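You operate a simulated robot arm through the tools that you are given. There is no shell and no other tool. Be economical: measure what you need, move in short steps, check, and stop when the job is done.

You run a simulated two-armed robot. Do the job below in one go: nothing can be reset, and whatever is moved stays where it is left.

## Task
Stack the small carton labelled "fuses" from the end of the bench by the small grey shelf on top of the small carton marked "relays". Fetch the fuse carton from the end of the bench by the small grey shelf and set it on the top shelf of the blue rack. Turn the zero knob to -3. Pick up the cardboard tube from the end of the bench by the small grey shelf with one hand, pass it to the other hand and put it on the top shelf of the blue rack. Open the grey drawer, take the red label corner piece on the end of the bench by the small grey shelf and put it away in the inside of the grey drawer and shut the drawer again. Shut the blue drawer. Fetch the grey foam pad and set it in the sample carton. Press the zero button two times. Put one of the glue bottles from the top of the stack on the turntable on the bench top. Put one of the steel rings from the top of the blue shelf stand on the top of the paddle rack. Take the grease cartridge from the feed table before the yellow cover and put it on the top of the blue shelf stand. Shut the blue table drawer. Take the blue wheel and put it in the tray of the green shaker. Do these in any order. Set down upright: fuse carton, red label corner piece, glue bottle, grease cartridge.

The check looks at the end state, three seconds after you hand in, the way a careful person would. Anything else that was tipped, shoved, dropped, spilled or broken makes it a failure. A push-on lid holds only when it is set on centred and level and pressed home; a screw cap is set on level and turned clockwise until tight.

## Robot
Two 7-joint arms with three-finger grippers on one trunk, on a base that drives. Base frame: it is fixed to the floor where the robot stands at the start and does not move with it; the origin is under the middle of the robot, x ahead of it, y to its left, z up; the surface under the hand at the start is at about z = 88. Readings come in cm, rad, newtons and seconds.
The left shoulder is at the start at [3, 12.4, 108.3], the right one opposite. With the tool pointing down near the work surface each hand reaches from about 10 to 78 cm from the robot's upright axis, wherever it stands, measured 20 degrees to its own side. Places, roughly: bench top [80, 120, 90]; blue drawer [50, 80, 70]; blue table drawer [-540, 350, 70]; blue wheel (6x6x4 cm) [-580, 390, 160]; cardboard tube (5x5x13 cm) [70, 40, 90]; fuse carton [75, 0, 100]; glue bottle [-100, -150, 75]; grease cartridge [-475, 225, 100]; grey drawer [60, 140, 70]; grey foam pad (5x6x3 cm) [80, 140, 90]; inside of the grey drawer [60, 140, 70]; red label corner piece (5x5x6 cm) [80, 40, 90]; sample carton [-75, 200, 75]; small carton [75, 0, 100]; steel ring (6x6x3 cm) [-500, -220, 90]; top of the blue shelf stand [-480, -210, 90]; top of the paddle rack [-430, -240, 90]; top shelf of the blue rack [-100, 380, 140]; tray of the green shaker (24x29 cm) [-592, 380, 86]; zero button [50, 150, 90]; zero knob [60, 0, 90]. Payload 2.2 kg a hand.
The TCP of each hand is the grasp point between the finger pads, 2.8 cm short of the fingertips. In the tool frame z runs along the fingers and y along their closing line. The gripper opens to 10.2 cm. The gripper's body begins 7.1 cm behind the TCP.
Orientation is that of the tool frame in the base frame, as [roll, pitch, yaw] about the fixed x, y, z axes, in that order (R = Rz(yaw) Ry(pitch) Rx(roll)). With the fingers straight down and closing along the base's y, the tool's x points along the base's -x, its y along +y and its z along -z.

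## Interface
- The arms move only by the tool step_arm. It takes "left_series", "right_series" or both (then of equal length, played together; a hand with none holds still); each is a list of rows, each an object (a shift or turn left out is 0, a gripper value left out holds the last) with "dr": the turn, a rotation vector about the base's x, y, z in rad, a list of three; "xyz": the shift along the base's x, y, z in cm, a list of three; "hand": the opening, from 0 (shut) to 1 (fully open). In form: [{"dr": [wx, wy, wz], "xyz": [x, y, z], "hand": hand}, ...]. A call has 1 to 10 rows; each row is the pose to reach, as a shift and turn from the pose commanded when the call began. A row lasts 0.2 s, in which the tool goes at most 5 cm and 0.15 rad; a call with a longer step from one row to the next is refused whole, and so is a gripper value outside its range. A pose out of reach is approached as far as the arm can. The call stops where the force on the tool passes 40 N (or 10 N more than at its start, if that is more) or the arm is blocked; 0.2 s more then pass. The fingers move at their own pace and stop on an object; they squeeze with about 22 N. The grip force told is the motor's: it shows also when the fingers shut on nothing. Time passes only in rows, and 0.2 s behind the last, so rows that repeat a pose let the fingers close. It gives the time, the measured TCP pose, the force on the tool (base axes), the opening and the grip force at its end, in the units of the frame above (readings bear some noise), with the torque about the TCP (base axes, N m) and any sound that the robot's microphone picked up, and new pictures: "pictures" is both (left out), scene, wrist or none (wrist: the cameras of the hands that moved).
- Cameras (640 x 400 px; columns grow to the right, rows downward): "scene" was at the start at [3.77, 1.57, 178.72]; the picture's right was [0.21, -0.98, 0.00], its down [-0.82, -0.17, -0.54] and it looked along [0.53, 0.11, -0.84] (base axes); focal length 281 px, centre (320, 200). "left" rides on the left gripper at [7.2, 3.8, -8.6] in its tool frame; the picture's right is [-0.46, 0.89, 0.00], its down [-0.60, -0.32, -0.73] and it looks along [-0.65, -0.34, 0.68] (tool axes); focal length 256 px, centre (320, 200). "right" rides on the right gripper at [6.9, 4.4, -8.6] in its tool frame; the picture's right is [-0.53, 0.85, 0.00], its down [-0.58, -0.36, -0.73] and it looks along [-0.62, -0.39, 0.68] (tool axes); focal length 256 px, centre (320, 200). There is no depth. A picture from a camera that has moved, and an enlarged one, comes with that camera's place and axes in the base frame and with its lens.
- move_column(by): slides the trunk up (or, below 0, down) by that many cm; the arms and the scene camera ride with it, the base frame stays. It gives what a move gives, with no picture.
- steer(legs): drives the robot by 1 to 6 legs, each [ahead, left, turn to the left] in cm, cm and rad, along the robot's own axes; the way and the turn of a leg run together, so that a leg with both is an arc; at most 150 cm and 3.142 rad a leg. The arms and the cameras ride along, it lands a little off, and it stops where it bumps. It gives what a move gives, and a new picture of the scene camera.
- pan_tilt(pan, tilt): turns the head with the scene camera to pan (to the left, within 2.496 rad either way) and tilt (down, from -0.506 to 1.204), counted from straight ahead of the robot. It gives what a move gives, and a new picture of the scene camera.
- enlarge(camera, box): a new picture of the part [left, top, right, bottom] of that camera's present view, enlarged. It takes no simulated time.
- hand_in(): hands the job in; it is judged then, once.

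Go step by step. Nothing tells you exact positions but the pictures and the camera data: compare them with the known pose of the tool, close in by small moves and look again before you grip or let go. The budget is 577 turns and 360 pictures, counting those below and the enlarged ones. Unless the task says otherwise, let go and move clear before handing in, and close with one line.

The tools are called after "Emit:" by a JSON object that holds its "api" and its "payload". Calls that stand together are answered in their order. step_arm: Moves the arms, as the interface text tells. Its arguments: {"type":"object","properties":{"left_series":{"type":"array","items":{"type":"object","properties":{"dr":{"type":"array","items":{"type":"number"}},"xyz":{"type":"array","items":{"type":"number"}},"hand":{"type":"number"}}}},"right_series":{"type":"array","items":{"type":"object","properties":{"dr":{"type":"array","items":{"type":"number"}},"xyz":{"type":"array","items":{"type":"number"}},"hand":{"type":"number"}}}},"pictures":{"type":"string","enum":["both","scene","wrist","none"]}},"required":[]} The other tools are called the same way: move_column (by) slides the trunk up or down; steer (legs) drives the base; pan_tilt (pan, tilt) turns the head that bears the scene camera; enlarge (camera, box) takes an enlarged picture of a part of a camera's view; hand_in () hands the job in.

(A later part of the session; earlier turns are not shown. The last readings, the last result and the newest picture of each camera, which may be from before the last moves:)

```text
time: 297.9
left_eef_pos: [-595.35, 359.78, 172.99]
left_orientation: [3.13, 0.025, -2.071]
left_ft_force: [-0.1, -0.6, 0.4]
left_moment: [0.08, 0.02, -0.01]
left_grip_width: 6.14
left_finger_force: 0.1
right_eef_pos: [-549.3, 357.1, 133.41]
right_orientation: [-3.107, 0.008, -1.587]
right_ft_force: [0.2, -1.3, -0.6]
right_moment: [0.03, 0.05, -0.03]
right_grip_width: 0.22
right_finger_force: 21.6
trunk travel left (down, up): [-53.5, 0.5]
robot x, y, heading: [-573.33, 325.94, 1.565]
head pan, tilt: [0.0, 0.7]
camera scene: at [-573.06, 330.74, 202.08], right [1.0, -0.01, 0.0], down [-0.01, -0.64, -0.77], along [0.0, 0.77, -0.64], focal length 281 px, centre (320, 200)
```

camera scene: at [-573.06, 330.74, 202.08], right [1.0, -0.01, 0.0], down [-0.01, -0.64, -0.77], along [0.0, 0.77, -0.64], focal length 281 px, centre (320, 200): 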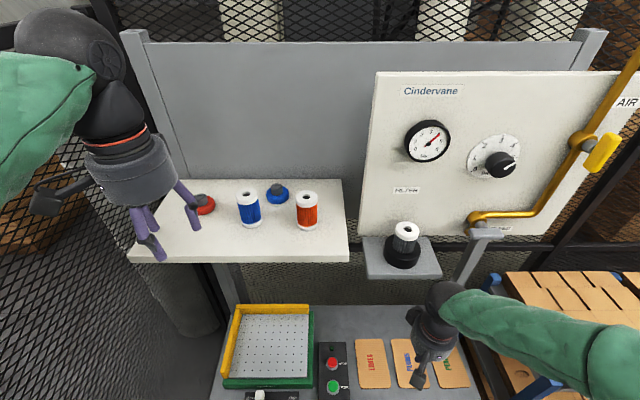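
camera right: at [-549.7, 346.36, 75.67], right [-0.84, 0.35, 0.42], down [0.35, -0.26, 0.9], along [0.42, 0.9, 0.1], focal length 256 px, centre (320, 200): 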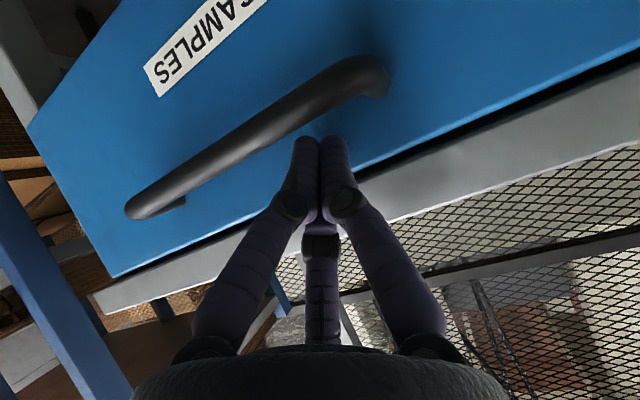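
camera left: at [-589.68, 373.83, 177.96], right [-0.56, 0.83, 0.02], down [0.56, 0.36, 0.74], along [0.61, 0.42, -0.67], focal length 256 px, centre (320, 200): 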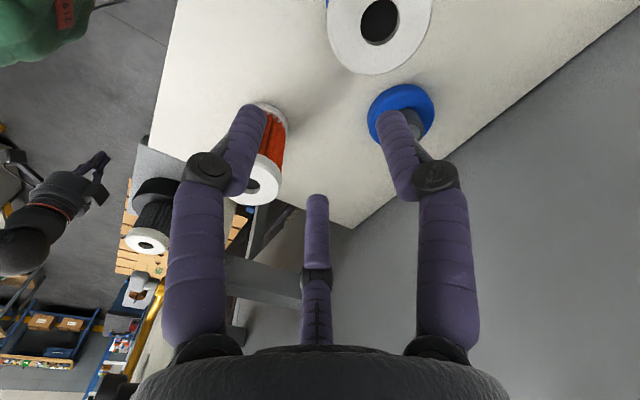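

Emit:
{"api": "step_arm", "payload": {"left_series": [{"xyz": [2, 4.2, 0.5], "hand": 0.5}, {"xyz": [4, 8.4, 1]}, {"xyz": [6, 12.6, 1]}, {"xyz": [8, 17, 1]}, {"xyz": [9.5, 21.4, 1]}, {"xyz": [10.6, 25, 1]}, {"xyz": [11.15, 27.6, 1]}, {"xyz": [11.15, 27.6, -1]}], "pictures": "wrist"}}

Emit:
{"api": "enlarge", "payload": {"camera": "scene", "box": [180, 120, 360, 255]}}

```text
time: 299.7
left_eef_pos: [-585.0, 384.45, 168.48]
left_orientation: [3.136, 0.022, -2.067]
left_ft_force: [0.2, 0.1, 0.8]
left_moment: [-0.03, -0.01, 0.0]
left_grip_width: 5.11
left_finger_force: 0.0
left hand out of reach, approached as far as the arm can: row 4, 5, 6, 7, 8
right_eef_pos: [-549.52, 357.78, 133.19]
right_orientation: [-3.108, 0.001, -1.585]
right_ft_force: [0.3, 0.7, -0.2]
right_moment: [-0.02, 0.03, 0.01]
right_grip_width: 0.24
right_finger_force: 21.0
trunk travel left (down, up): [-53.5, 0.5]
robot x, y, heading: [-573.21, 326.4, 1.563]
head pan, tilt: [0.0, 0.7]
camera left: at [-591.8, 379.72, 176.82], right [-0.56, 0.83, 0.02], down [0.56, 0.36, 0.74], along [0.61, 0.42, -0.67], focal length 256 px, centre (320, 200)
```

left: 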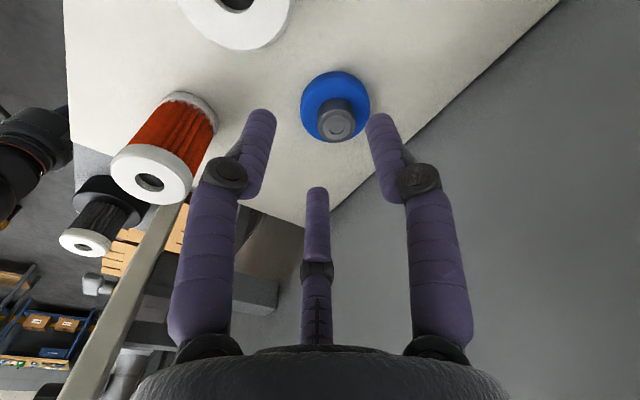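

```text
2.96 times, centred on (270, 188) of scene
camera zoom: at [-573.29, 331.9, 202.04], right [1.0, -0.01, 0.0], down [0.0, -0.65, -0.76], along [0.0, 0.76, -0.65], focal length 832 px, centre (468, 237)
```

zoom: 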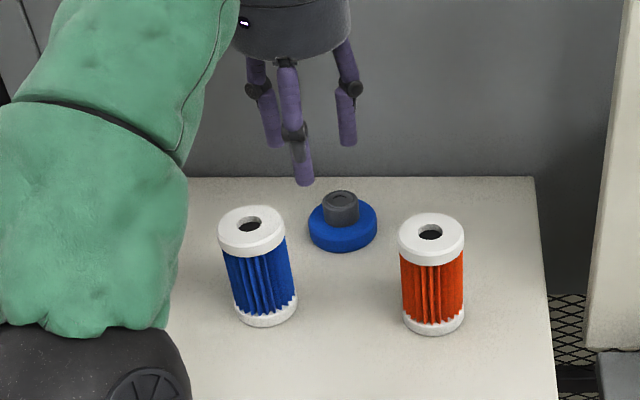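

I'm 2 cm short; I'll drive 2.5 cm closer.

Emit:
{"api": "steer", "payload": {"legs": [[2.5, 0, 0]]}}

Emit:
{"api": "step_arm", "payload": {"left_series": [{"xyz": [0.6, 0.3, -1]}, {"xyz": [0.6, 0.3, -2]}], "pictures": "wrist"}}

```text
time: 300.5
left_eef_pos: [-584.97, 385.79, 168.95]
left_orientation: [3.132, 0.03, -2.07]
left_ft_force: [-0.7, -1.5, -0.2]
left_moment: [0.14, 0.01, -0.01]
left_grip_width: 5.09
left_finger_force: 0.0
right_eef_pos: [-549.44, 359.41, 133.51]
right_orientation: [-3.106, 0.007, -1.585]
right_ft_force: [0.9, -0.2, 0.4]
right_moment: [0.08, 0.02, 0.01]
right_grip_width: 0.24
right_finger_force: 22.0
trunk travel left (down, up): [-53.5, 0.5]
robot x, y, heading: [-573.18, 328.26, 1.562]
head pan, tilt: [0.0, 0.7]
camera scene: at [-573.34, 333.12, 202.08], right [1.0, -0.01, 0.0], down [0.0, -0.64, -0.77], along [0.0, 0.77, -0.64], focal length 281 px, centre (320, 200)
```

scene: 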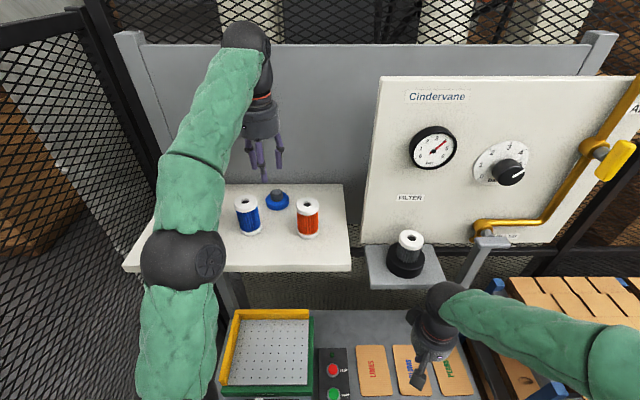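

```text
time: 301.1
left_eef_pos: [-584.32, 386.55, 166.78]
left_orientation: [3.135, 0.028, -2.069]
left_ft_force: [0.3, 0.2, 0.3]
left_moment: [0.03, -0.01, 0.0]
left_grip_width: 5.09
left_finger_force: 0.0
right_eef_pos: [-549.54, 359.87, 133.5]
right_orientation: [-3.103, 0.006, -1.582]
right_ft_force: [-0.5, -0.5, -0.7]
right_moment: [0.04, -0.02, 0.0]
right_grip_width: 0.22
right_finger_force: 21.6
trunk travel left (down, up): [-53.5, 0.5]
robot x, y, heading: [-573.69, 328.22, 1.561]
head pan, tilt: [0.0, 0.7]
camera left: at [-591.24, 381.81, 175.13], right [-0.56, 0.83, 0.02], down [0.56, 0.36, 0.75], along [0.61, 0.43, -0.67], focal length 256 px, centre (320, 200)
```

left: 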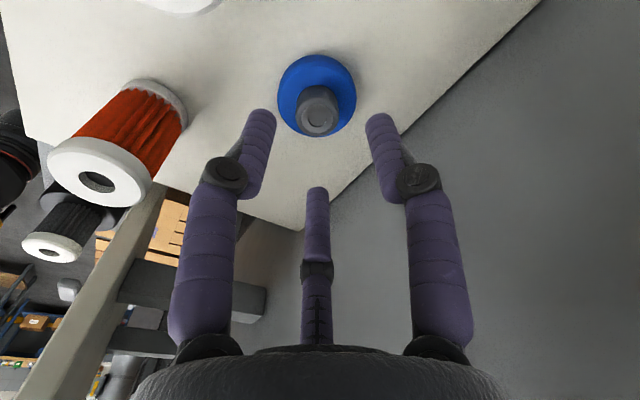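

Centred over the hub, and the spool tops (z≈161) clear my camera. I lower and grip the hub.

Emit:
{"api": "step_arm", "payload": {"left_series": [{"xyz": [0, 0.1, -2.5]}, {"xyz": [0, 0.1, -5]}, {"xyz": [0, 0.1, -6.4]}, {"xyz": [0, 0.1, -6.4]}], "pictures": "wrist"}}

```text
time: 302.1
left_eef_pos: [-584.33, 386.98, 160.48]
left_orientation: [3.136, 0.027, -2.067]
left_ft_force: [-0.7, 0.1, 4.4]
left_moment: [-0.1, -0.03, 0.0]
left_grip_width: 5.18
left_finger_force: 1.0
right_eef_pos: [-549.37, 359.86, 133.35]
right_orientation: [-3.108, 0.005, -1.585]
right_ft_force: [0.3, -0.6, 0.4]
right_moment: [0.0, 0.0, 0.01]
right_grip_width: 0.23
right_finger_force: 22.1
trunk travel left (down, up): [-53.5, 0.5]
robot x, y, heading: [-573.24, 328.27, 1.568]
head pan, tilt: [0.0, 0.7]
camera left: at [-591.22, 382.19, 168.79], right [-0.56, 0.83, 0.02], down [0.56, 0.36, 0.74], along [0.61, 0.42, -0.67], focal length 256 px, centre (320, 200)
```

left: 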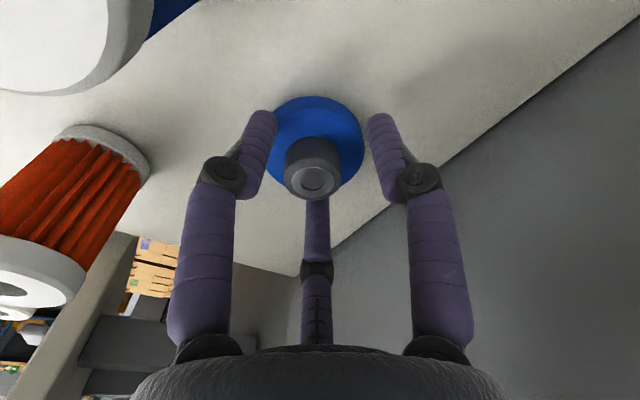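

Emit:
{"api": "step_arm", "payload": {"left_series": [{"xyz": [0, 0, 0.2], "hand": 0.1}, {"xyz": [0, 0, 0.2], "hand": 0.1}, {"xyz": [0, 0, 0.2], "hand": 0.1}, {"xyz": [0, 0, 2.5]}, {"xyz": [0, 0, 6]}, {"xyz": [0, 0, 9.5]}], "pictures": "wrist"}}

```text
time: 303.5
left_eef_pos: [-584.28, 386.98, 168.38]
left_orientation: [3.134, 0.024, -2.069]
left_ft_force: [-0.9, -0.3, -1.1]
left_moment: [0.0, -0.04, -0.01]
left_grip_width: 3.28
left_finger_force: 16.2
left hand out of reach, approached as far as the arm can: row 6
right_eef_pos: [-549.44, 360.15, 133.24]
right_orientation: [-3.106, 0.003, -1.583]
right_ft_force: [-1.1, 0.8, -0.3]
right_moment: [-0.01, 0.01, 0.01]
right_grip_width: 0.21
right_finger_force: 22.2
trunk travel left (down, up): [-53.5, 0.5]
robot x, y, heading: [-573.83, 328.7, 1.567]
head pan, tilt: [0.0, 0.7]
camera left: at [-591.13, 382.15, 176.74], right [-0.55, 0.83, 0.02], down [0.56, 0.36, 0.74], along [0.61, 0.42, -0.67], focal length 256 px, centre (320, 200)
```

left: 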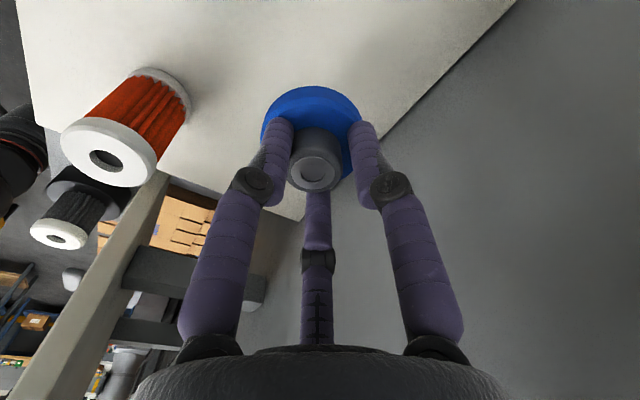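

I have the wheel (gripped by its hub). I pull back out between the spools and reverse.

Emit:
{"api": "step_arm", "payload": {"left_series": [{"xyz": [0, -4, 0.8]}, {"xyz": [0, -8, 1.6]}, {"xyz": [0, -12, 2.5]}, {"xyz": [0, -16, 2.5]}, {"xyz": [0, -18, 2.5]}], "pictures": "none"}}

Emit:
{"api": "steer", "payload": {"legs": [[-26, 0, 0]]}}

Emit:
{"api": "enlarge", "payload": {"camera": "scene", "box": [150, 60, 450, 320]}}

```text
time: 304.7
left_eef_pos: [-584.45, 368.92, 170.87]
left_orientation: [3.134, 0.025, -2.067]
left_ft_force: [0.6, -0.2, -0.9]
left_moment: [-0.01, 0.0, 0.0]
left_grip_width: 3.25
left_finger_force: 16.2
right_eef_pos: [-549.43, 359.95, 133.37]
right_orientation: [-3.104, 0.003, -1.585]
right_ft_force: [-0.4, -0.3, 0.1]
right_moment: [-0.01, 0.03, -0.04]
right_grip_width: 0.22
right_finger_force: 21.8
trunk travel left (down, up): [-53.5, 0.5]
robot x, y, heading: [-573.23, 328.36, 1.562]
head pan, tilt: [0.0, 0.7]
```

```text
time: 306.6
left_eef_pos: [-584.48, 342.8, 170.9]
left_orientation: [3.134, 0.026, -2.069]
left_ft_force: [0.8, 0.3, -1.7]
left_moment: [0.0, 0.0, -0.02]
left_grip_width: 3.24
left_finger_force: 16.6
right_eef_pos: [-549.54, 333.96, 133.25]
right_orientation: [-3.105, 0.003, -1.585]
right_ft_force: [-0.8, 0.8, 0.1]
right_moment: [-0.01, 0.01, 0.02]
right_grip_width: 0.22
right_finger_force: 22.1
trunk travel left (down, up): [-53.5, 0.5]
robot x, y, heading: [-573.72, 302.19, 1.564]
head pan, tilt: [0.0, 0.7]
camera scene: at [-573.5, 308.0, 202.05], right [1.0, -0.01, 0.0], down [0.0, -0.64, -0.76], along [0.01, 0.76, -0.64], focal length 281 px, centre (320, 200)
```

scene: 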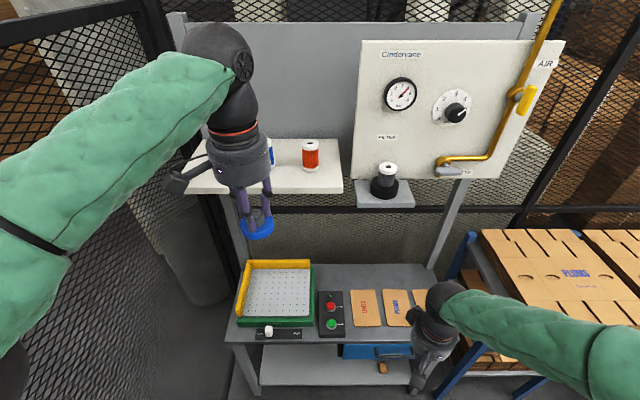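

```text
1.54 times, centred on (300, 190) of scene
camera zoom: at [-573.5, 308.0, 202.05], right [1.0, -0.01, 0.0], down [0.0, -0.64, -0.76], along [0.01, 0.76, -0.64], focal length 432 px, centre (351, 215)
```

zoom: 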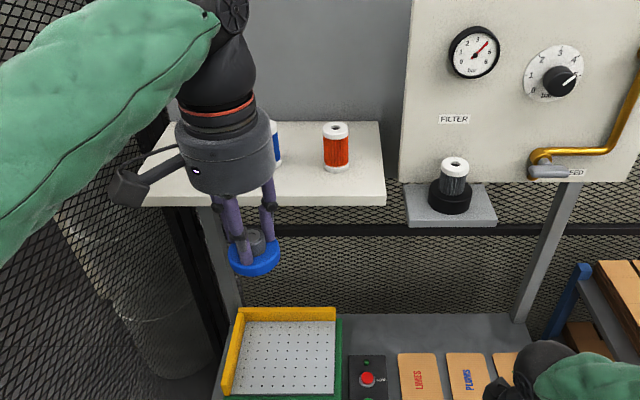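

Now column down and the left hand down in front of the ledge, to slide in under it toward the tray.

Emit:
{"api": "move_column", "payload": {"by": -33}}

Emit:
{"api": "step_arm", "payload": {"left_series": [{"xyz": [-0.5, 0, -4.8]}, {"xyz": [-1, 0, -9.6]}, {"xyz": [-1.5, 0, -14.4]}, {"xyz": [-2, 0, -19.2]}, {"xyz": [-2.5, 0, -24]}, {"xyz": [-3, 0, -28.8]}, {"xyz": [-3.5, 0, -33]}], "pictures": "none"}}

Emit:
{"api": "steer", "payload": {"legs": [[22, 0, 0]]}}

```text
time: 309.8
left_eef_pos: [-584.52, 342.68, 137.92]
left_orientation: [3.134, 0.025, -2.069]
left_ft_force: [0.0, -0.4, -0.5]
left_moment: [-0.02, 0.0, 0.01]
left_grip_width: 3.18
left_finger_force: 15.9
right_eef_pos: [-549.55, 333.85, 100.35]
right_orientation: [-3.107, 0.006, -1.585]
right_ft_force: [0.4, 0.5, -0.1]
right_moment: [0.0, 0.01, 0.03]
right_grip_width: 0.23
right_finger_force: 21.6
trunk travel left (down, up): [-20.5, 33.5]
robot x, y, heading: [-573.65, 302.38, 1.563]
head pan, tilt: [0.0, 0.7]
```

```text
time: 311.4
left_eef_pos: [-587.96, 342.77, 104.94]
left_orientation: [3.133, 0.026, -2.07]
left_ft_force: [1.0, 1.1, -1.3]
left_moment: [-0.02, -0.01, 0.01]
left_grip_width: 3.17
left_finger_force: 16.0
right_eef_pos: [-549.6, 333.89, 100.29]
right_orientation: [-3.105, 0.004, -1.588]
right_ft_force: [-0.7, 0.2, 0.6]
right_moment: [-0.03, -0.01, -0.01]
right_grip_width: 0.19
right_finger_force: 21.3
trunk travel left (down, up): [-20.5, 33.5]
robot x, y, heading: [-573.36, 302.37, 1.566]
head pan, tilt: [0.0, 0.7]
```

```text
time: 313.1
left_eef_pos: [-587.55, 364.63, 104.94]
left_orientation: [3.136, 0.023, -2.076]
left_ft_force: [-0.1, 1.3, -1.4]
left_moment: [0.0, -0.02, -0.03]
left_grip_width: 3.15
left_finger_force: 16.1
right_eef_pos: [-549.06, 355.48, 100.3]
right_orientation: [-3.108, 0.004, -1.591]
right_ft_force: [0.7, 0.4, -0.3]
right_moment: [-0.01, 0.0, -0.01]
right_grip_width: 0.21
right_finger_force: 22.2
trunk travel left (down, up): [-20.5, 33.5]
robot x, y, heading: [-573.24, 323.83, 1.556]
head pan, tilt: [0.0, 0.7]
camera scene: at [-573.24, 329.81, 169.05], right [1.0, -0.01, 0.0], down [-0.01, -0.65, -0.76], along [0.01, 0.76, -0.65], focal length 281 px, centre (320, 200)
```

scene: 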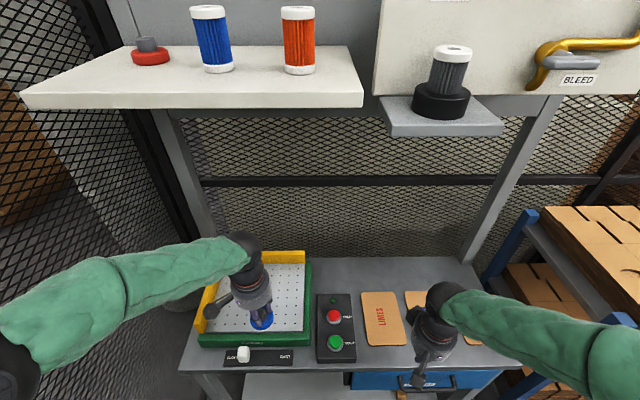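

Emit:
{"api": "step_arm", "payload": {"left_series": [{"xyz": [-0.8, 4.5, 0]}, {"xyz": [-1.6, 9, 0]}, {"xyz": [-2.5, 13, 0]}, {"xyz": [-2.5, 13, -4]}, {"xyz": [-2.5, 13, -8]}, {"xyz": [-2.5, 13, -10.5]}, {"xyz": [-2.5, 13, -11.5]}], "pictures": "both"}}

```text
time: 314.7
left_eef_pos: [-589.98, 377.53, 93.29]
left_orientation: [3.133, 0.024, -2.078]
left_ft_force: [-0.1, 0.3, -2.0]
left_moment: [0.02, -0.02, -0.02]
left_grip_width: 3.13
left_finger_force: 15.7
right_eef_pos: [-549.26, 355.52, 100.38]
right_orientation: [-3.106, 0.004, -1.591]
right_ft_force: [0.1, 0.0, -0.3]
right_moment: [-0.02, 0.0, -0.01]
right_grip_width: 0.22
right_finger_force: 21.9
trunk travel left (down, up): [-20.5, 33.5]
robot x, y, heading: [-573.37, 323.81, 1.559]
head pan, tilt: [0.0, 0.7]
camera scene: at [-573.25, 329.68, 169.05], right [1.0, -0.01, 0.0], down [-0.01, -0.64, -0.76], along [0.01, 0.76, -0.64], focal length 281 px, centre (320, 200)
camera left: at [-596.85, 372.85, 101.71], right [-0.55, 0.84, 0.02], down [0.57, 0.36, 0.74], along [0.62, 0.42, -0.67], focal length 256 px, centre (320, 200)
```

scene: 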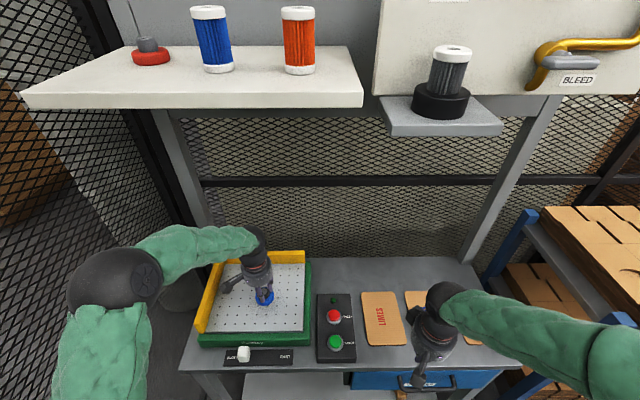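
left: 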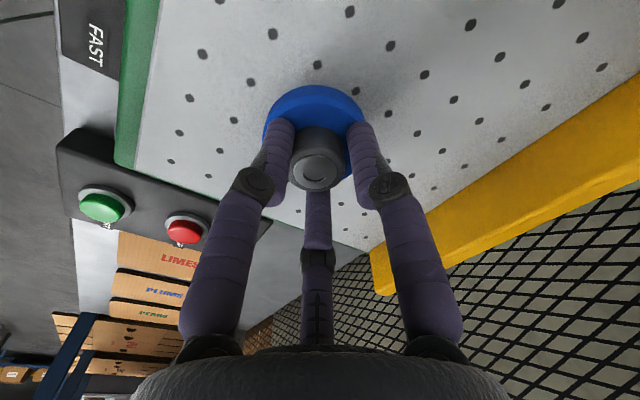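

Over the tray centre. I lower until it touches.

Emit:
{"api": "step_arm", "payload": {"left_series": [{"xyz": [0, 0, -0.8]}, {"xyz": [0, 0, -1.4]}, {"xyz": [0, 0, -1.9]}, {"xyz": [0, 0, -2.4]}, {"xyz": [0, 0, -2.8]}, {"xyz": [0, 0, -3.2]}], "pictures": "none"}}

```text
time: 316.1
left_eef_pos: [-590.03, 377.6, 90.94]
left_orientation: [3.129, 0.03, -2.076]
left_ft_force: [1.0, -6.7, 37.4]
left_moment: [-1.32, -0.19, 0.0]
left_grip_width: 3.18
left_finger_force: 16.2
right_eef_pos: [-549.15, 355.26, 100.46]
right_orientation: [-3.107, 0.006, -1.593]
right_ft_force: [-0.3, -0.4, 0.6]
right_moment: [0.0, -0.02, 0.01]
right_grip_width: 0.21
right_finger_force: 22.0
trunk travel left (down, up): [-20.5, 33.5]
robot x, y, heading: [-573.05, 324.0, 1.559]
head pan, tilt: [0.0, 0.7]
```

Emit:
{"api": "step_arm", "payload": {"left_series": [{"xyz": [0, 0, 0.6]}, {"xyz": [0, 0, 0.8], "hand": 0.5}, {"xyz": [0, 0, 0.8], "hand": 0.5}, {"xyz": [0, 0, 3]}, {"xyz": [0, 0, 7]}, {"xyz": [0, 0, 11.5]}, {"xyz": [0, 0, 14]}, {"xyz": [0, -4.5, 14]}, {"xyz": [0, -9, 14]}, {"xyz": [0, -13.5, 14]}], "pictures": "both"}}

```text
time: 318.3
left_eef_pos: [-590.03, 363.88, 104.31]
left_orientation: [3.133, 0.027, -2.077]
left_ft_force: [-0.6, -0.9, -0.6]
left_moment: [0.02, -0.03, -0.03]
left_grip_width: 5.08
left_finger_force: 0.0
right_eef_pos: [-549.22, 355.28, 100.35]
right_orientation: [-3.105, 0.004, -1.591]
right_ft_force: [0.1, -0.8, -0.2]
right_moment: [0.03, -0.02, -0.03]
right_grip_width: 0.2
right_finger_force: 22.3
trunk travel left (down, up): [-20.5, 33.5]
robot x, y, heading: [-573.41, 323.92, 1.557]
head pan, tilt: [0.0, 0.7]
camera scene: at [-573.27, 329.41, 169.06], right [1.0, -0.01, 0.0], down [-0.01, -0.64, -0.77], along [0.01, 0.77, -0.64], focal length 281 px, centre (320, 200)
camera left: at [-596.92, 359.07, 112.69], right [-0.55, 0.84, 0.02], down [0.57, 0.36, 0.74], along [0.62, 0.42, -0.67], focal length 256 px, centre (320, 200)
```

scene: 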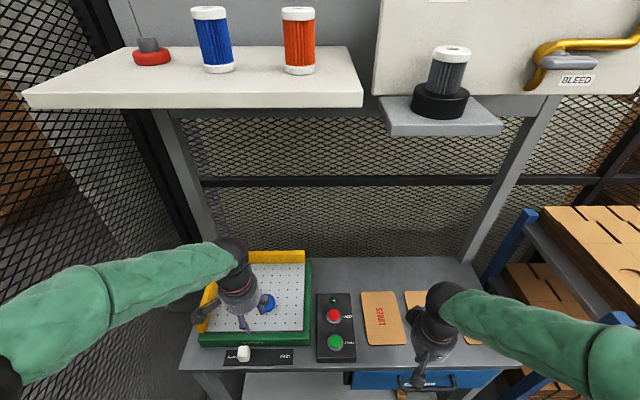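
left: 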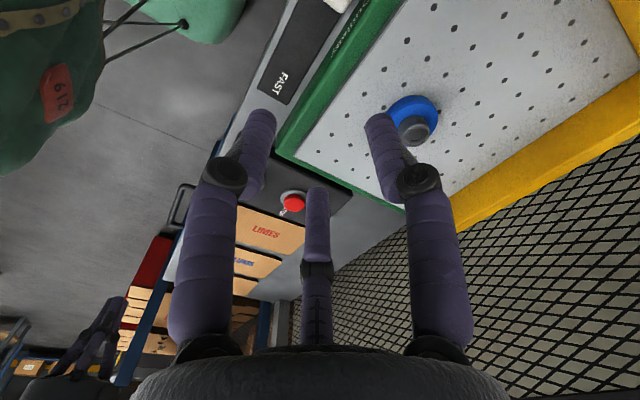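

The wheel lies in the shaker tray. I back off, restore the column height and check the drawer.

Emit:
{"api": "steer", "payload": {"legs": [[-37, 0, 0.01]]}}

Emit:
{"api": "enlarge", "payload": {"camera": "scene", "box": [180, 200, 460, 375]}}

Emit:
{"api": "move_column", "payload": {"by": 12}}

```text
time: 320.7
left_eef_pos: [-590.74, 326.57, 104.33]
left_orientation: [3.133, 0.026, -2.068]
left_ft_force: [-0.1, 0.2, 0.0]
left_moment: [0.01, 0.0, 0.0]
left_grip_width: 5.11
left_finger_force: 0.1
right_eef_pos: [-549.75, 318.4, 100.4]
right_orientation: [-3.106, 0.006, -1.583]
right_ft_force: [-0.7, 0.1, -0.2]
right_moment: [0.02, 0.0, -0.02]
right_grip_width: 0.21
right_finger_force: 22.2
trunk travel left (down, up): [-20.5, 33.5]
robot x, y, heading: [-573.5, 286.72, 1.567]
head pan, tilt: [0.0, 0.7]
camera scene: at [-573.61, 292.34, 169.06], right [1.0, 0.0, 0.0], down [0.0, -0.64, -0.77], along [0.0, 0.77, -0.64], focal length 281 px, centre (320, 200)
```

scene: 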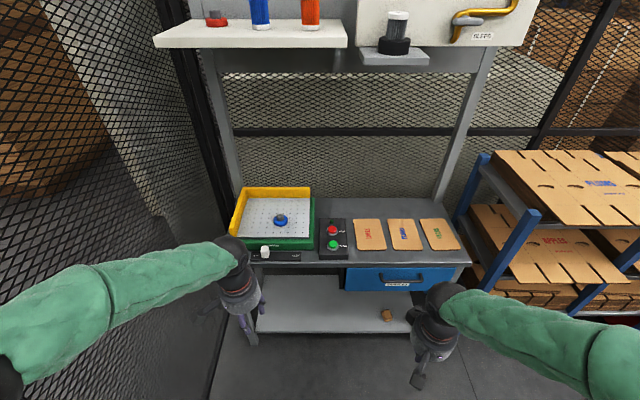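

```text
2.29 times, centred on (320, 288) of scene
camera zoom: at [-573.61, 292.34, 169.06], right [1.0, 0.0, 0.0], down [0.0, -0.64, -0.77], along [0.0, 0.77, -0.64], focal length 642 px, centre (320, 0)
```

zoom: 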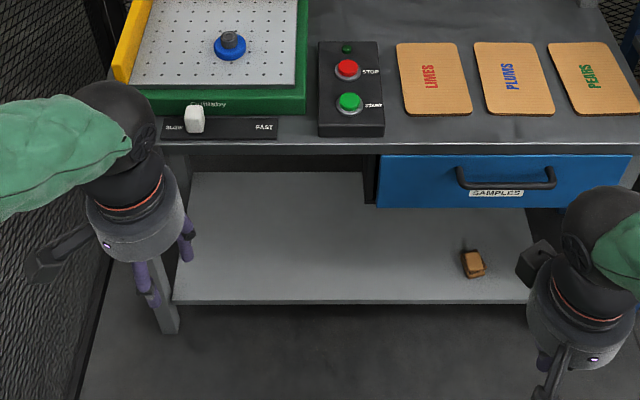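

```text
time: 322.2
left_eef_pos: [-590.77, 326.62, 116.39]
left_orientation: [3.133, 0.024, -2.066]
left_ft_force: [0.6, -0.5, -0.8]
left_moment: [0.0, -0.01, -0.02]
left_grip_width: 5.1
left_finger_force: 0.0
right_eef_pos: [-549.94, 318.57, 112.25]
right_orientation: [-3.107, 0.002, -1.583]
right_ft_force: [0.3, -0.1, -0.2]
right_moment: [-0.03, 0.02, -0.04]
right_grip_width: 0.23
right_finger_force: 22.2
trunk travel left (down, up): [-32.5, 21.5]
robot x, y, heading: [-573.58, 286.86, 1.565]
head pan, tilt: [0.0, 0.7]
```

The drawer is shut. Now the grease cartridge: I turn around and drive to face the feed table at x≈−475.

Emit:
{"api": "steer", "payload": {"legs": [[0, 0, -1.565], [98, 0, 0], [0, 0, -1.571]]}}

Emit:
{"api": "pan_tilt", "payload": {"pan": 0.0, "tilt": 0.8}}

```text
time: 334.9
left_eef_pos: [-456.73, 249.2, 116.25]
left_orientation: [3.134, 0.024, 1.108]
left_ft_force: [0.1, -0.2, 0.3]
left_moment: [-0.04, -0.01, 0.02]
left_grip_width: 5.1
left_finger_force: 0.0
right_eef_pos: [-497.96, 255.95, 112.33]
right_orientation: [-3.107, 0.005, 1.594]
right_ft_force: [0.2, -0.8, 0.0]
right_moment: [-0.01, -0.03, 0.0]
right_grip_width: 0.23
right_finger_force: 22.3
trunk travel left (down, up): [-32.5, 21.5]
robot x, y, heading: [-475.37, 288.22, -1.536]
head pan, tilt: [0.0, 0.7]
camera scene: at [-475.28, 283.02, 181.05], right [-1.0, -0.03, 0.0], down [-0.02, 0.64, -0.76], along [0.02, -0.76, -0.64], focal length 281 px, centre (320, 200)
```

scene: 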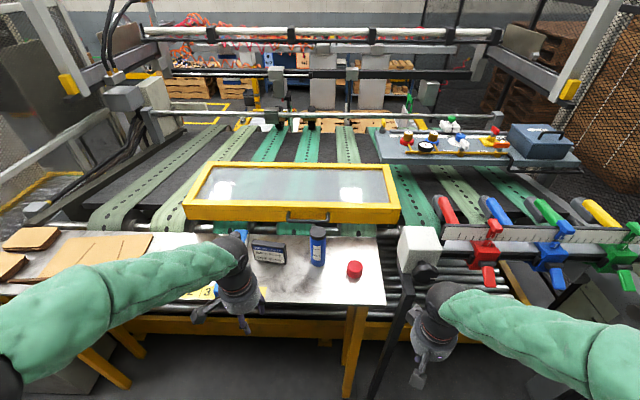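

```text
time: 335.6
left_eef_pos: [-456.75, 249.27, 116.33]
left_orientation: [3.134, 0.024, 1.108]
left_ft_force: [0.6, -0.9, -0.1]
left_moment: [0.01, 0.01, 0.03]
left_grip_width: 5.09
left_finger_force: 0.1
right_eef_pos: [-498.03, 255.87, 112.35]
right_orientation: [-3.107, 0.004, 1.593]
right_ft_force: [0.0, -0.3, -0.2]
right_moment: [0.0, 0.03, 0.03]
right_grip_width: 0.22
right_finger_force: 22.4
trunk travel left (down, up): [-32.5, 21.5]
robot x, y, heading: [-475.35, 287.91, -1.543]
head pan, tilt: [0.0, 0.799]
camera scene: at [-475.28, 283.44, 180.23], right [-1.0, -0.03, 0.0], down [-0.02, 0.72, -0.7], along [0.02, -0.7, -0.72], focal length 281 px, centre (320, 200)
```

scene: 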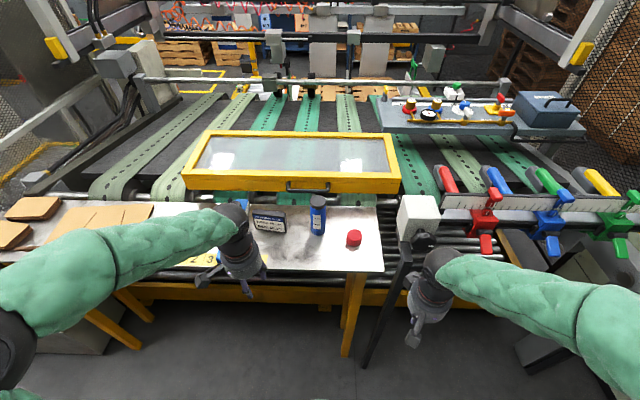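

The cartridge stands at about (−472, 217). I raise the left hand and bring it closer for a look.

Emit:
{"api": "step_arm", "payload": {"left_series": [{"xyz": [-1, -1, 4.5], "hand": 1}, {"xyz": [-3, -3, 8]}, {"xyz": [-6, -6, 10]}, {"xyz": [-9, -9, 12]}, {"xyz": [-12, -12, 12]}, {"xyz": [-14, -16, 12]}], "pictures": "both"}}

Emit:
{"api": "enlarge", "payload": {"camera": "scene", "box": [240, 180, 400, 280]}}

```text
time: 337.0
left_eef_pos: [-470.83, 233.09, 128.16]
left_orientation: [3.133, 0.024, 1.108]
left_ft_force: [0.1, -0.9, 0.3]
left_moment: [0.03, -0.05, 0.0]
left_grip_width: 10.19
left_finger_force: 0.0
right_eef_pos: [-497.98, 255.88, 112.26]
right_orientation: [-3.107, 0.004, 1.594]
right_ft_force: [-0.4, -0.2, -1.0]
right_moment: [0.01, -0.01, -0.01]
right_grip_width: 0.25
right_finger_force: 22.0
trunk travel left (down, up): [-32.5, 21.5]
robot x, y, heading: [-475.33, 288.57, -1.537]
head pan, tilt: [0.0, 0.799]
camera scene: at [-475.38, 283.19, 180.22], right [-1.0, -0.03, 0.0], down [-0.02, 0.72, -0.7], along [0.02, -0.7, -0.72], focal length 281 px, centre (320, 200)
camera left: at [-464.19, 237.99, 136.46], right [0.59, -0.81, 0.02], down [-0.55, -0.38, 0.74], along [-0.6, -0.44, -0.67], focal length 256 px, centre (320, 200)
```

scene: 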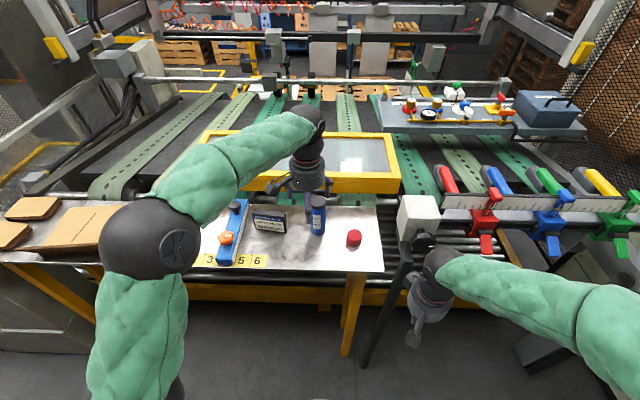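
left: 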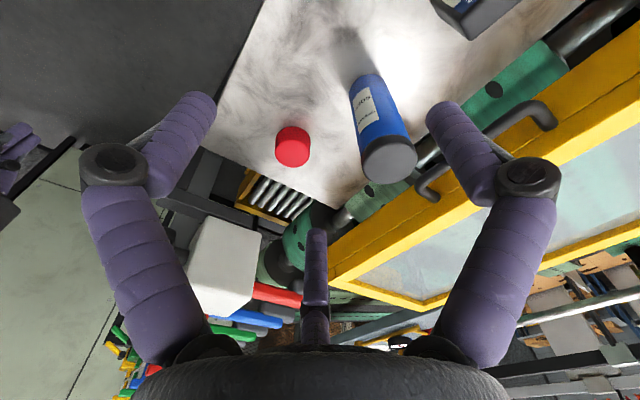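

```text
4.00 times, centred on (320, 230) of scene
camera zoom: at [-475.38, 283.19, 180.22], right [-1.0, -0.03, 0.0], down [-0.02, 0.72, -0.7], along [0.02, -0.7, -0.72], focal length 1123 px, centre (320, 80)
```

zoom: 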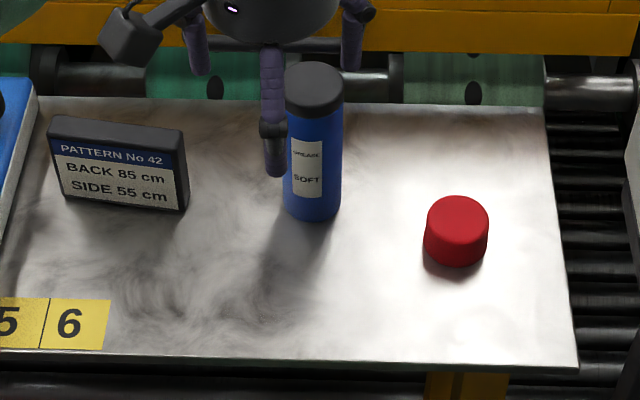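

The cartridge axis is at (−473.1, 222.8), base z≈100.8, top ≈117. I centre above and lower to grip the body.

Emit:
{"api": "step_arm", "payload": {"left_series": [{"xyz": [-0.8, -4, 0]}, {"xyz": [-1.6, -8, 0]}, {"xyz": [-2.3, -10.3, 0]}, {"xyz": [-2.3, -10.3, -2]}], "pictures": "wrist"}}

```text
time: 338.0
left_eef_pos: [-473.1, 222.96, 126.37]
left_orientation: [3.133, 0.026, 1.107]
left_ft_force: [-0.2, 0.3, 0.6]
left_moment: [-0.02, 0.02, 0.03]
left_grip_width: 10.19
left_finger_force: 0.0
right_eef_pos: [-497.9, 255.93, 112.46]
right_orientation: [-3.104, 0.006, 1.594]
right_ft_force: [0.1, 0.8, 0.3]
right_moment: [-0.01, 0.02, -0.04]
right_grip_width: 0.21
right_finger_force: 22.0
trunk travel left (down, up): [-32.5, 21.5]
robot x, y, heading: [-475.39, 288.71, -1.538]
head pan, tilt: [0.0, 0.799]
camera left: at [-466.37, 227.97, 134.69], right [0.58, -0.81, 0.02], down [-0.55, -0.38, 0.74], along [-0.6, -0.45, -0.67], focal length 256 px, centre (320, 200)
```

left: 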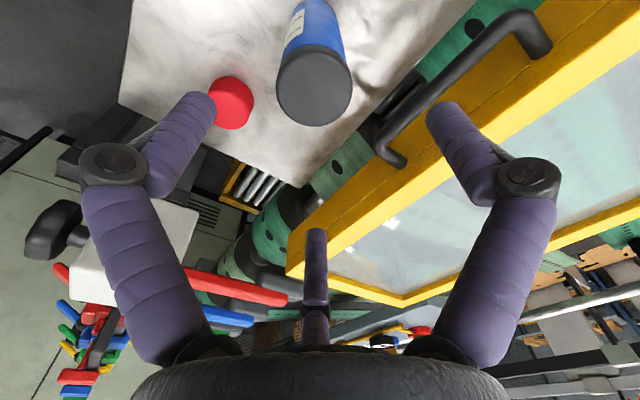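

Emit:
{"api": "step_arm", "payload": {"left_series": [{"xyz": [-0.2, 0.3, -4.5]}, {"xyz": [-0.2, 0.3, -9]}, {"xyz": [-0.2, 0.3, -12.5]}, {"xyz": [-0.2, 0.3, -14.5]}, {"xyz": [-0.2, 0.3, -14.5], "hand": 0.25}, {"xyz": [-0.2, 0.3, -14.5], "hand": 0.25}, {"xyz": [-0.2, 0.3, -14.5], "hand": 0.25}], "pictures": "wrist"}}

```text
time: 339.6
left_eef_pos: [-473.46, 223.29, 111.92]
left_orientation: [3.135, 0.025, 1.109]
left_ft_force: [2.1, -0.2, 6.0]
left_moment: [0.1, -0.1, -0.02]
left_grip_width: 5.44
left_finger_force: 22.1
right_eef_pos: [-497.92, 256.03, 112.43]
right_orientation: [-3.106, 0.005, 1.594]
right_ft_force: [-0.2, -0.2, -1.1]
right_moment: [-0.01, 0.01, -0.01]
right_grip_width: 0.22
right_finger_force: 22.6
trunk travel left (down, up): [-32.5, 21.5]
robot x, y, heading: [-475.2, 288.2, -1.542]
head pan, tilt: [0.0, 0.799]
camera left: at [-466.79, 228.29, 120.29], right [0.59, -0.81, 0.02], down [-0.55, -0.38, 0.74], along [-0.6, -0.45, -0.67], focal length 256 px, centre (320, 200)
```

left: 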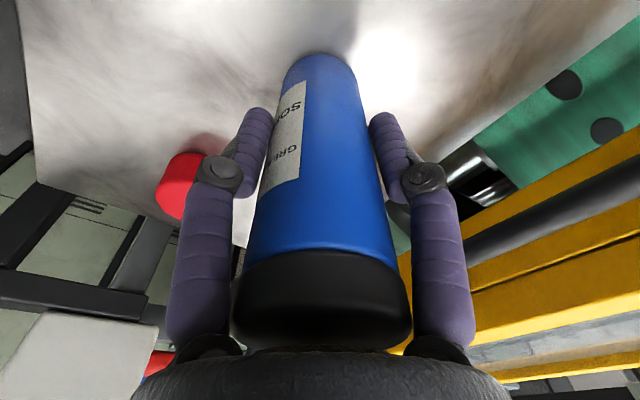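

Emit:
{"api": "step_arm", "payload": {"left_series": [{"xyz": [0, 0, 3]}, {"xyz": [0, 0, 7.5]}, {"xyz": [0, 0, 12]}, {"xyz": [0, 4, 14]}, {"xyz": [0, 8.5, 14]}, {"xyz": [0, 13, 14]}, {"xyz": [0, 17, 14]}], "pictures": "both"}}

```text
time: 341.2
left_eef_pos: [-473.62, 240.4, 125.75]
left_orientation: [3.134, 0.027, 1.109]
left_ft_force: [0.2, 0.0, -4.6]
left_moment: [-0.03, 0.0, -0.02]
left_grip_width: 5.04
left_finger_force: 21.9
right_eef_pos: [-497.97, 256.09, 112.37]
right_orientation: [-3.104, 0.005, 1.593]
right_ft_force: [1.1, 0.3, 0.5]
right_moment: [-0.04, 0.03, -0.03]
right_grip_width: 0.25
right_finger_force: 22.1
trunk travel left (down, up): [-32.5, 21.5]
robot x, y, heading: [-475.04, 288.22, -1.539]
head pan, tilt: [0.0, 0.799]
camera scene: at [-475.25, 283.59, 180.23], right [-1.0, -0.03, 0.0], down [-0.02, 0.72, -0.7], along [0.02, -0.7, -0.72], focal length 281 px, centre (320, 200)
camera left: at [-466.9, 245.35, 134.07], right [0.58, -0.81, 0.02], down [-0.55, -0.38, 0.74], along [-0.6, -0.45, -0.67], focal length 256 px, centre (320, 200)
```

scene: 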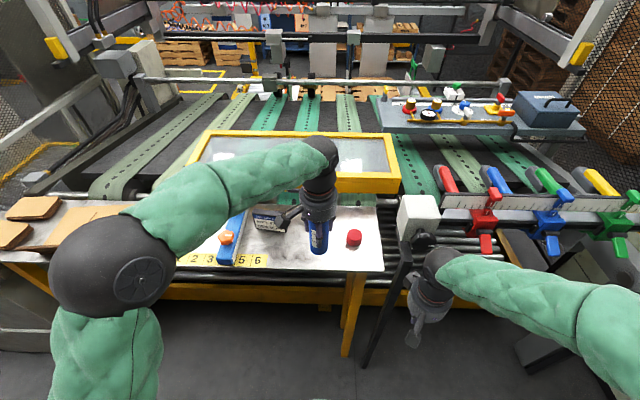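
left: 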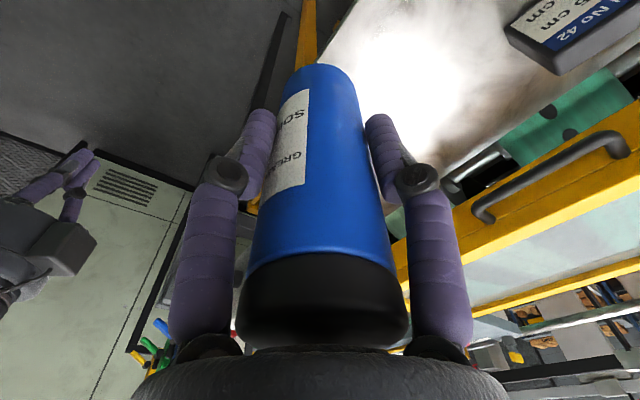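

Cartridge in hand. Now the long way round to the blue shelf stand at (−480, −210): back east along the aisle first.

Emit:
{"api": "steer", "payload": {"legs": [[0, 0, 1.54], [150, 0, 0], [150, 0, 0], [150, 0, 0]]}}

```text
time: 366.5
left_eef_pos: [24.69, 298.39, 125.6]
left_orientation: [3.135, 0.025, 2.68]
left_ft_force: [-0.3, -0.6, -4.3]
left_moment: [0.0, 0.01, 0.03]
left_grip_width: 5.03
left_finger_force: 22.3
right_eef_pos: [9.05, 274.06, 112.19]
right_orientation: [-3.107, 0.003, -3.115]
right_ft_force: [-0.5, 0.0, 0.9]
right_moment: [0.0, 0.01, -0.01]
right_grip_width: 0.24
right_finger_force: 22.1
trunk travel left (down, up): [-32.5, 21.5]
robot x, y, heading: [-23.48, 296.64, 0.03]
head pan, tilt: [0.0, 0.799]
camera scene: at [-18.43, 296.85, 180.23], right [0.03, -1.0, 0.0], down [-0.72, -0.02, -0.7], along [0.7, 0.02, -0.72], focal length 281 px, centre (320, 200)
```

scene: 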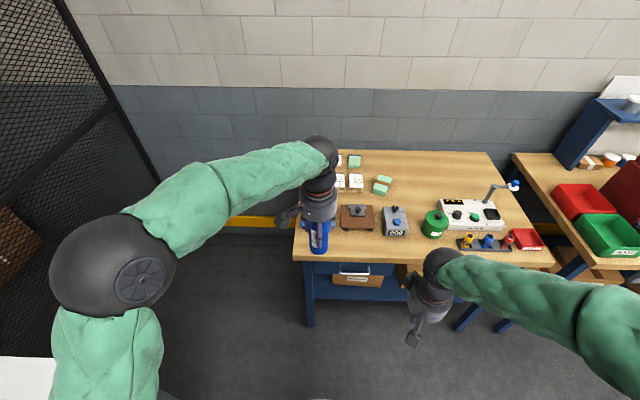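

Emit:
{"api": "steer", "payload": {"legs": [[10, 0, -1.6], [140, 0, 0]]}}

Emit:
{"api": "pan_tilt", "payload": {"pan": 0.9, "tilt": 0.75}}

Emit:
{"api": "enlarge", "payload": {"camera": "scene", "box": [0, 120, 640, 400]}}

Emit:
{"api": "pan_tilt", "payload": {"pan": -1.2, "tilt": 0.75}}

```text
time: 377.4
left_eef_pos: [-15.65, 102.11, 125.52]
left_orientation: [3.134, 0.024, 1.091]
left_ft_force: [0.7, 0.5, -3.4]
left_moment: [0.03, 0.04, -0.02]
left_grip_width: 5.0
left_finger_force: 22.0
right_eef_pos: [-39.75, 118.3, 112.33]
right_orientation: [-3.107, 0.003, 1.575]
right_ft_force: [0.5, 0.6, 0.5]
right_moment: [0.05, -0.02, -0.03]
right_grip_width: 0.23
right_finger_force: 22.1
trunk travel left (down, up): [-32.5, 21.5]
robot x, y, heading: [-16.57, 150.54, -1.56]
head pan, tilt: [0.0, 0.799]
camera scene: at [-16.52, 145.27, 180.23], right [-1.0, -0.01, 0.0], down [-0.01, 0.72, -0.7], along [0.01, -0.7, -0.72], focal length 281 px, centre (320, 200)
```

scene: 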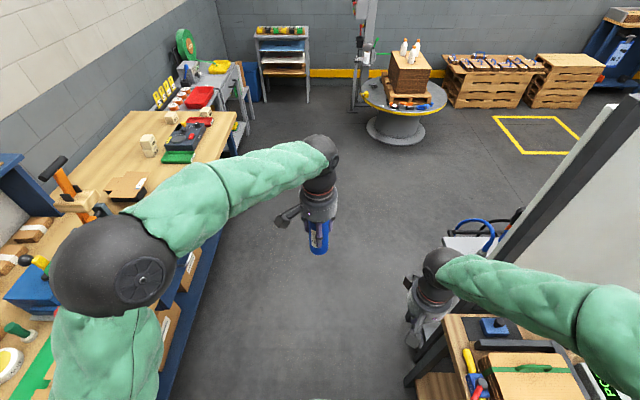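

```text
time: 378.6
left_eef_pos: [-15.56, 102.0, 125.58]
left_orientation: [3.135, 0.024, 1.09]
left_ft_force: [0.4, -0.1, -4.9]
left_moment: [-0.02, 0.02, -0.03]
left_grip_width: 5.01
left_finger_force: 21.7
right_eef_pos: [-39.76, 118.24, 112.33]
right_orientation: [-3.107, 0.002, 1.575]
right_ft_force: [0.2, 0.0, 0.5]
right_moment: [-0.04, -0.04, -0.01]
right_grip_width: 0.23
right_finger_force: 21.5
trunk travel left (down, up): [-32.5, 21.5]
robot x, y, heading: [-16.44, 150.42, -1.559]
head pan, tilt: [0.901, 0.75]
camera scene: at [-10.06, 148.3, 180.63], right [-0.61, -0.79, 0.0], down [-0.54, 0.42, -0.73], along [0.58, -0.45, -0.68], focal length 281 px, centre (320, 200)
```

scene: 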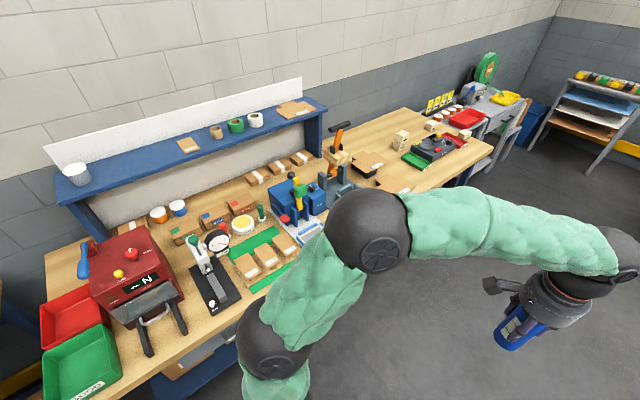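

```text
1.00 times, centred on (320, 260) of scene (not enlarged: the box is as wide or as high as the picture)
camera zoom: at [-10.06, 148.3, 180.63], right [-0.61, -0.79, 0.0], down [-0.54, 0.42, -0.73], along [0.58, -0.45, -0.68], focal length 281 px, centre (320, 140)
```

zoom: 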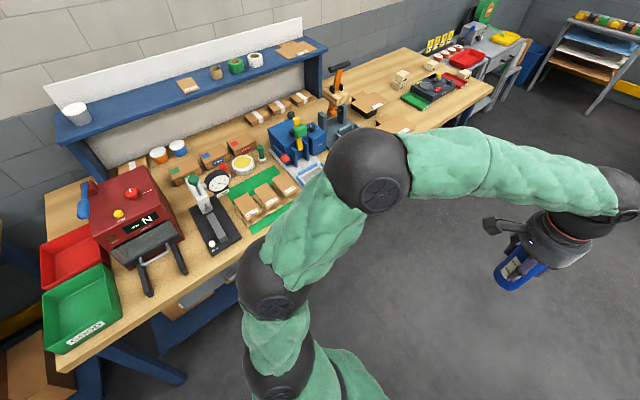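

```text
time: 380.6
left_eef_pos: [-15.68, 102.09, 125.72]
left_orientation: [3.135, 0.025, 1.088]
left_ft_force: [0.0, -0.3, -4.9]
left_moment: [0.01, 0.02, 0.02]
left_grip_width: 5.02
left_finger_force: 22.1
right_eef_pos: [-39.71, 118.29, 112.35]
right_orientation: [-3.108, 0.004, 1.574]
right_ft_force: [0.3, -0.2, 0.3]
right_moment: [0.06, -0.01, 0.0]
right_grip_width: 0.23
right_finger_force: 22.2
trunk travel left (down, up): [-32.5, 21.5]
robot x, y, heading: [-16.29, 150.58, -1.564]
head pan, tilt: [-1.201, 0.75]
camera scene: at [-24.3, 150.29, 180.63], right [-0.37, 0.93, 0.0], down [0.63, 0.25, -0.73], along [-0.68, -0.27, -0.68], focal length 281 px, centre (320, 200)
```

scene: 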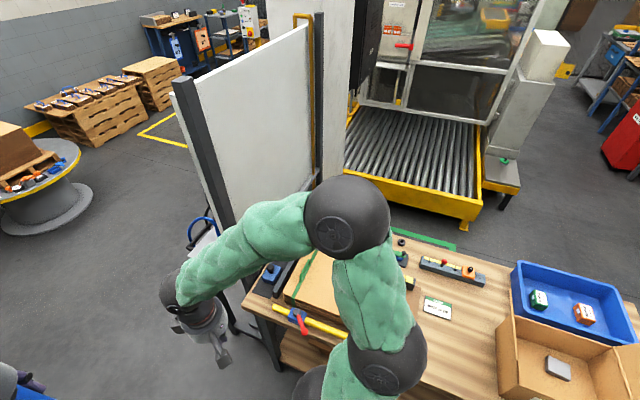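

The sample carton is fine. I continue to the open area, then look west.

Emit:
{"api": "steer", "payload": {"legs": [[150, 0, 0], [30, 0, 0], [0, 0, -1.571]]}}

Emit:
{"api": "pan_tilt", "payload": {"pan": 0.0, "tilt": 0.35}}

```text
time: 393.5
left_eef_pos: [-60.93, -31.08, 125.69]
left_orientation: [3.135, 0.024, -0.47]
left_ft_force: [-0.2, 0.9, -4.4]
left_moment: [0.01, 0.02, 0.0]
left_grip_width: 5.02
left_finger_force: 21.2
right_eef_pos: [-45.14, -6.92, 112.39]
right_orientation: [-3.104, 0.002, 0.014]
right_ft_force: [0.4, -0.2, 0.7]
right_moment: [0.01, -0.02, 0.03]
right_grip_width: 0.19
right_finger_force: 22.3
trunk travel left (down, up): [-32.5, 21.5]
robot x, y, heading: [-12.94, -29.87, -3.12]
head pan, tilt: [-1.201, 0.75]
camera scene: at [-13.08, -21.94, 180.63], right [0.92, 0.38, 0.0], down [0.26, -0.63, -0.73], along [-0.28, 0.68, -0.68], focal length 281 px, centre (320, 200)
```

scene: 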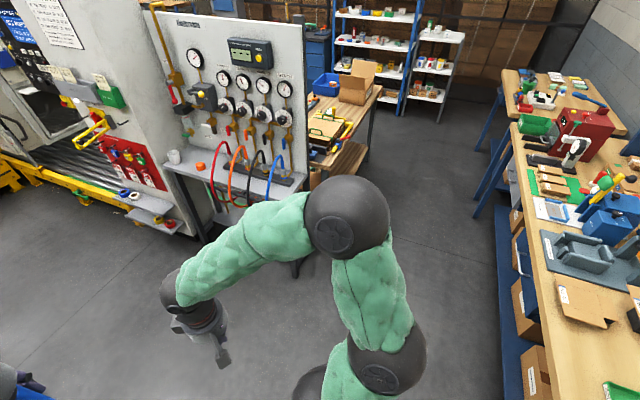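

```text
time: 394.9
left_eef_pos: [-60.89, -31.21, 125.72]
left_orientation: [3.135, 0.024, -0.468]
left_ft_force: [-0.3, -0.1, -4.2]
left_moment: [-0.05, 0.0, 0.02]
left_grip_width: 5.01
left_finger_force: 21.8
right_eef_pos: [-45.19, -6.93, 112.29]
right_orientation: [-3.108, 0.002, 0.015]
right_ft_force: [0.2, 0.0, -0.3]
right_moment: [-0.02, 0.0, 0.0]
right_grip_width: 0.2
right_finger_force: 21.4
trunk travel left (down, up): [-32.5, 21.5]
robot x, y, heading: [-12.66, -29.7, -3.123]
head pan, tilt: [0.0, 0.351]
camera scene: at [-19.22, -29.81, 184.19], right [-0.02, 1.0, 0.0], down [0.34, 0.01, -0.94], along [-0.94, -0.02, -0.34], focal length 281 px, centre (320, 200)
```

scene: 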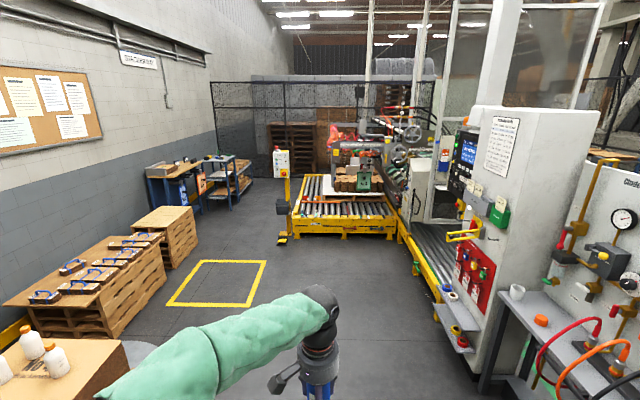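

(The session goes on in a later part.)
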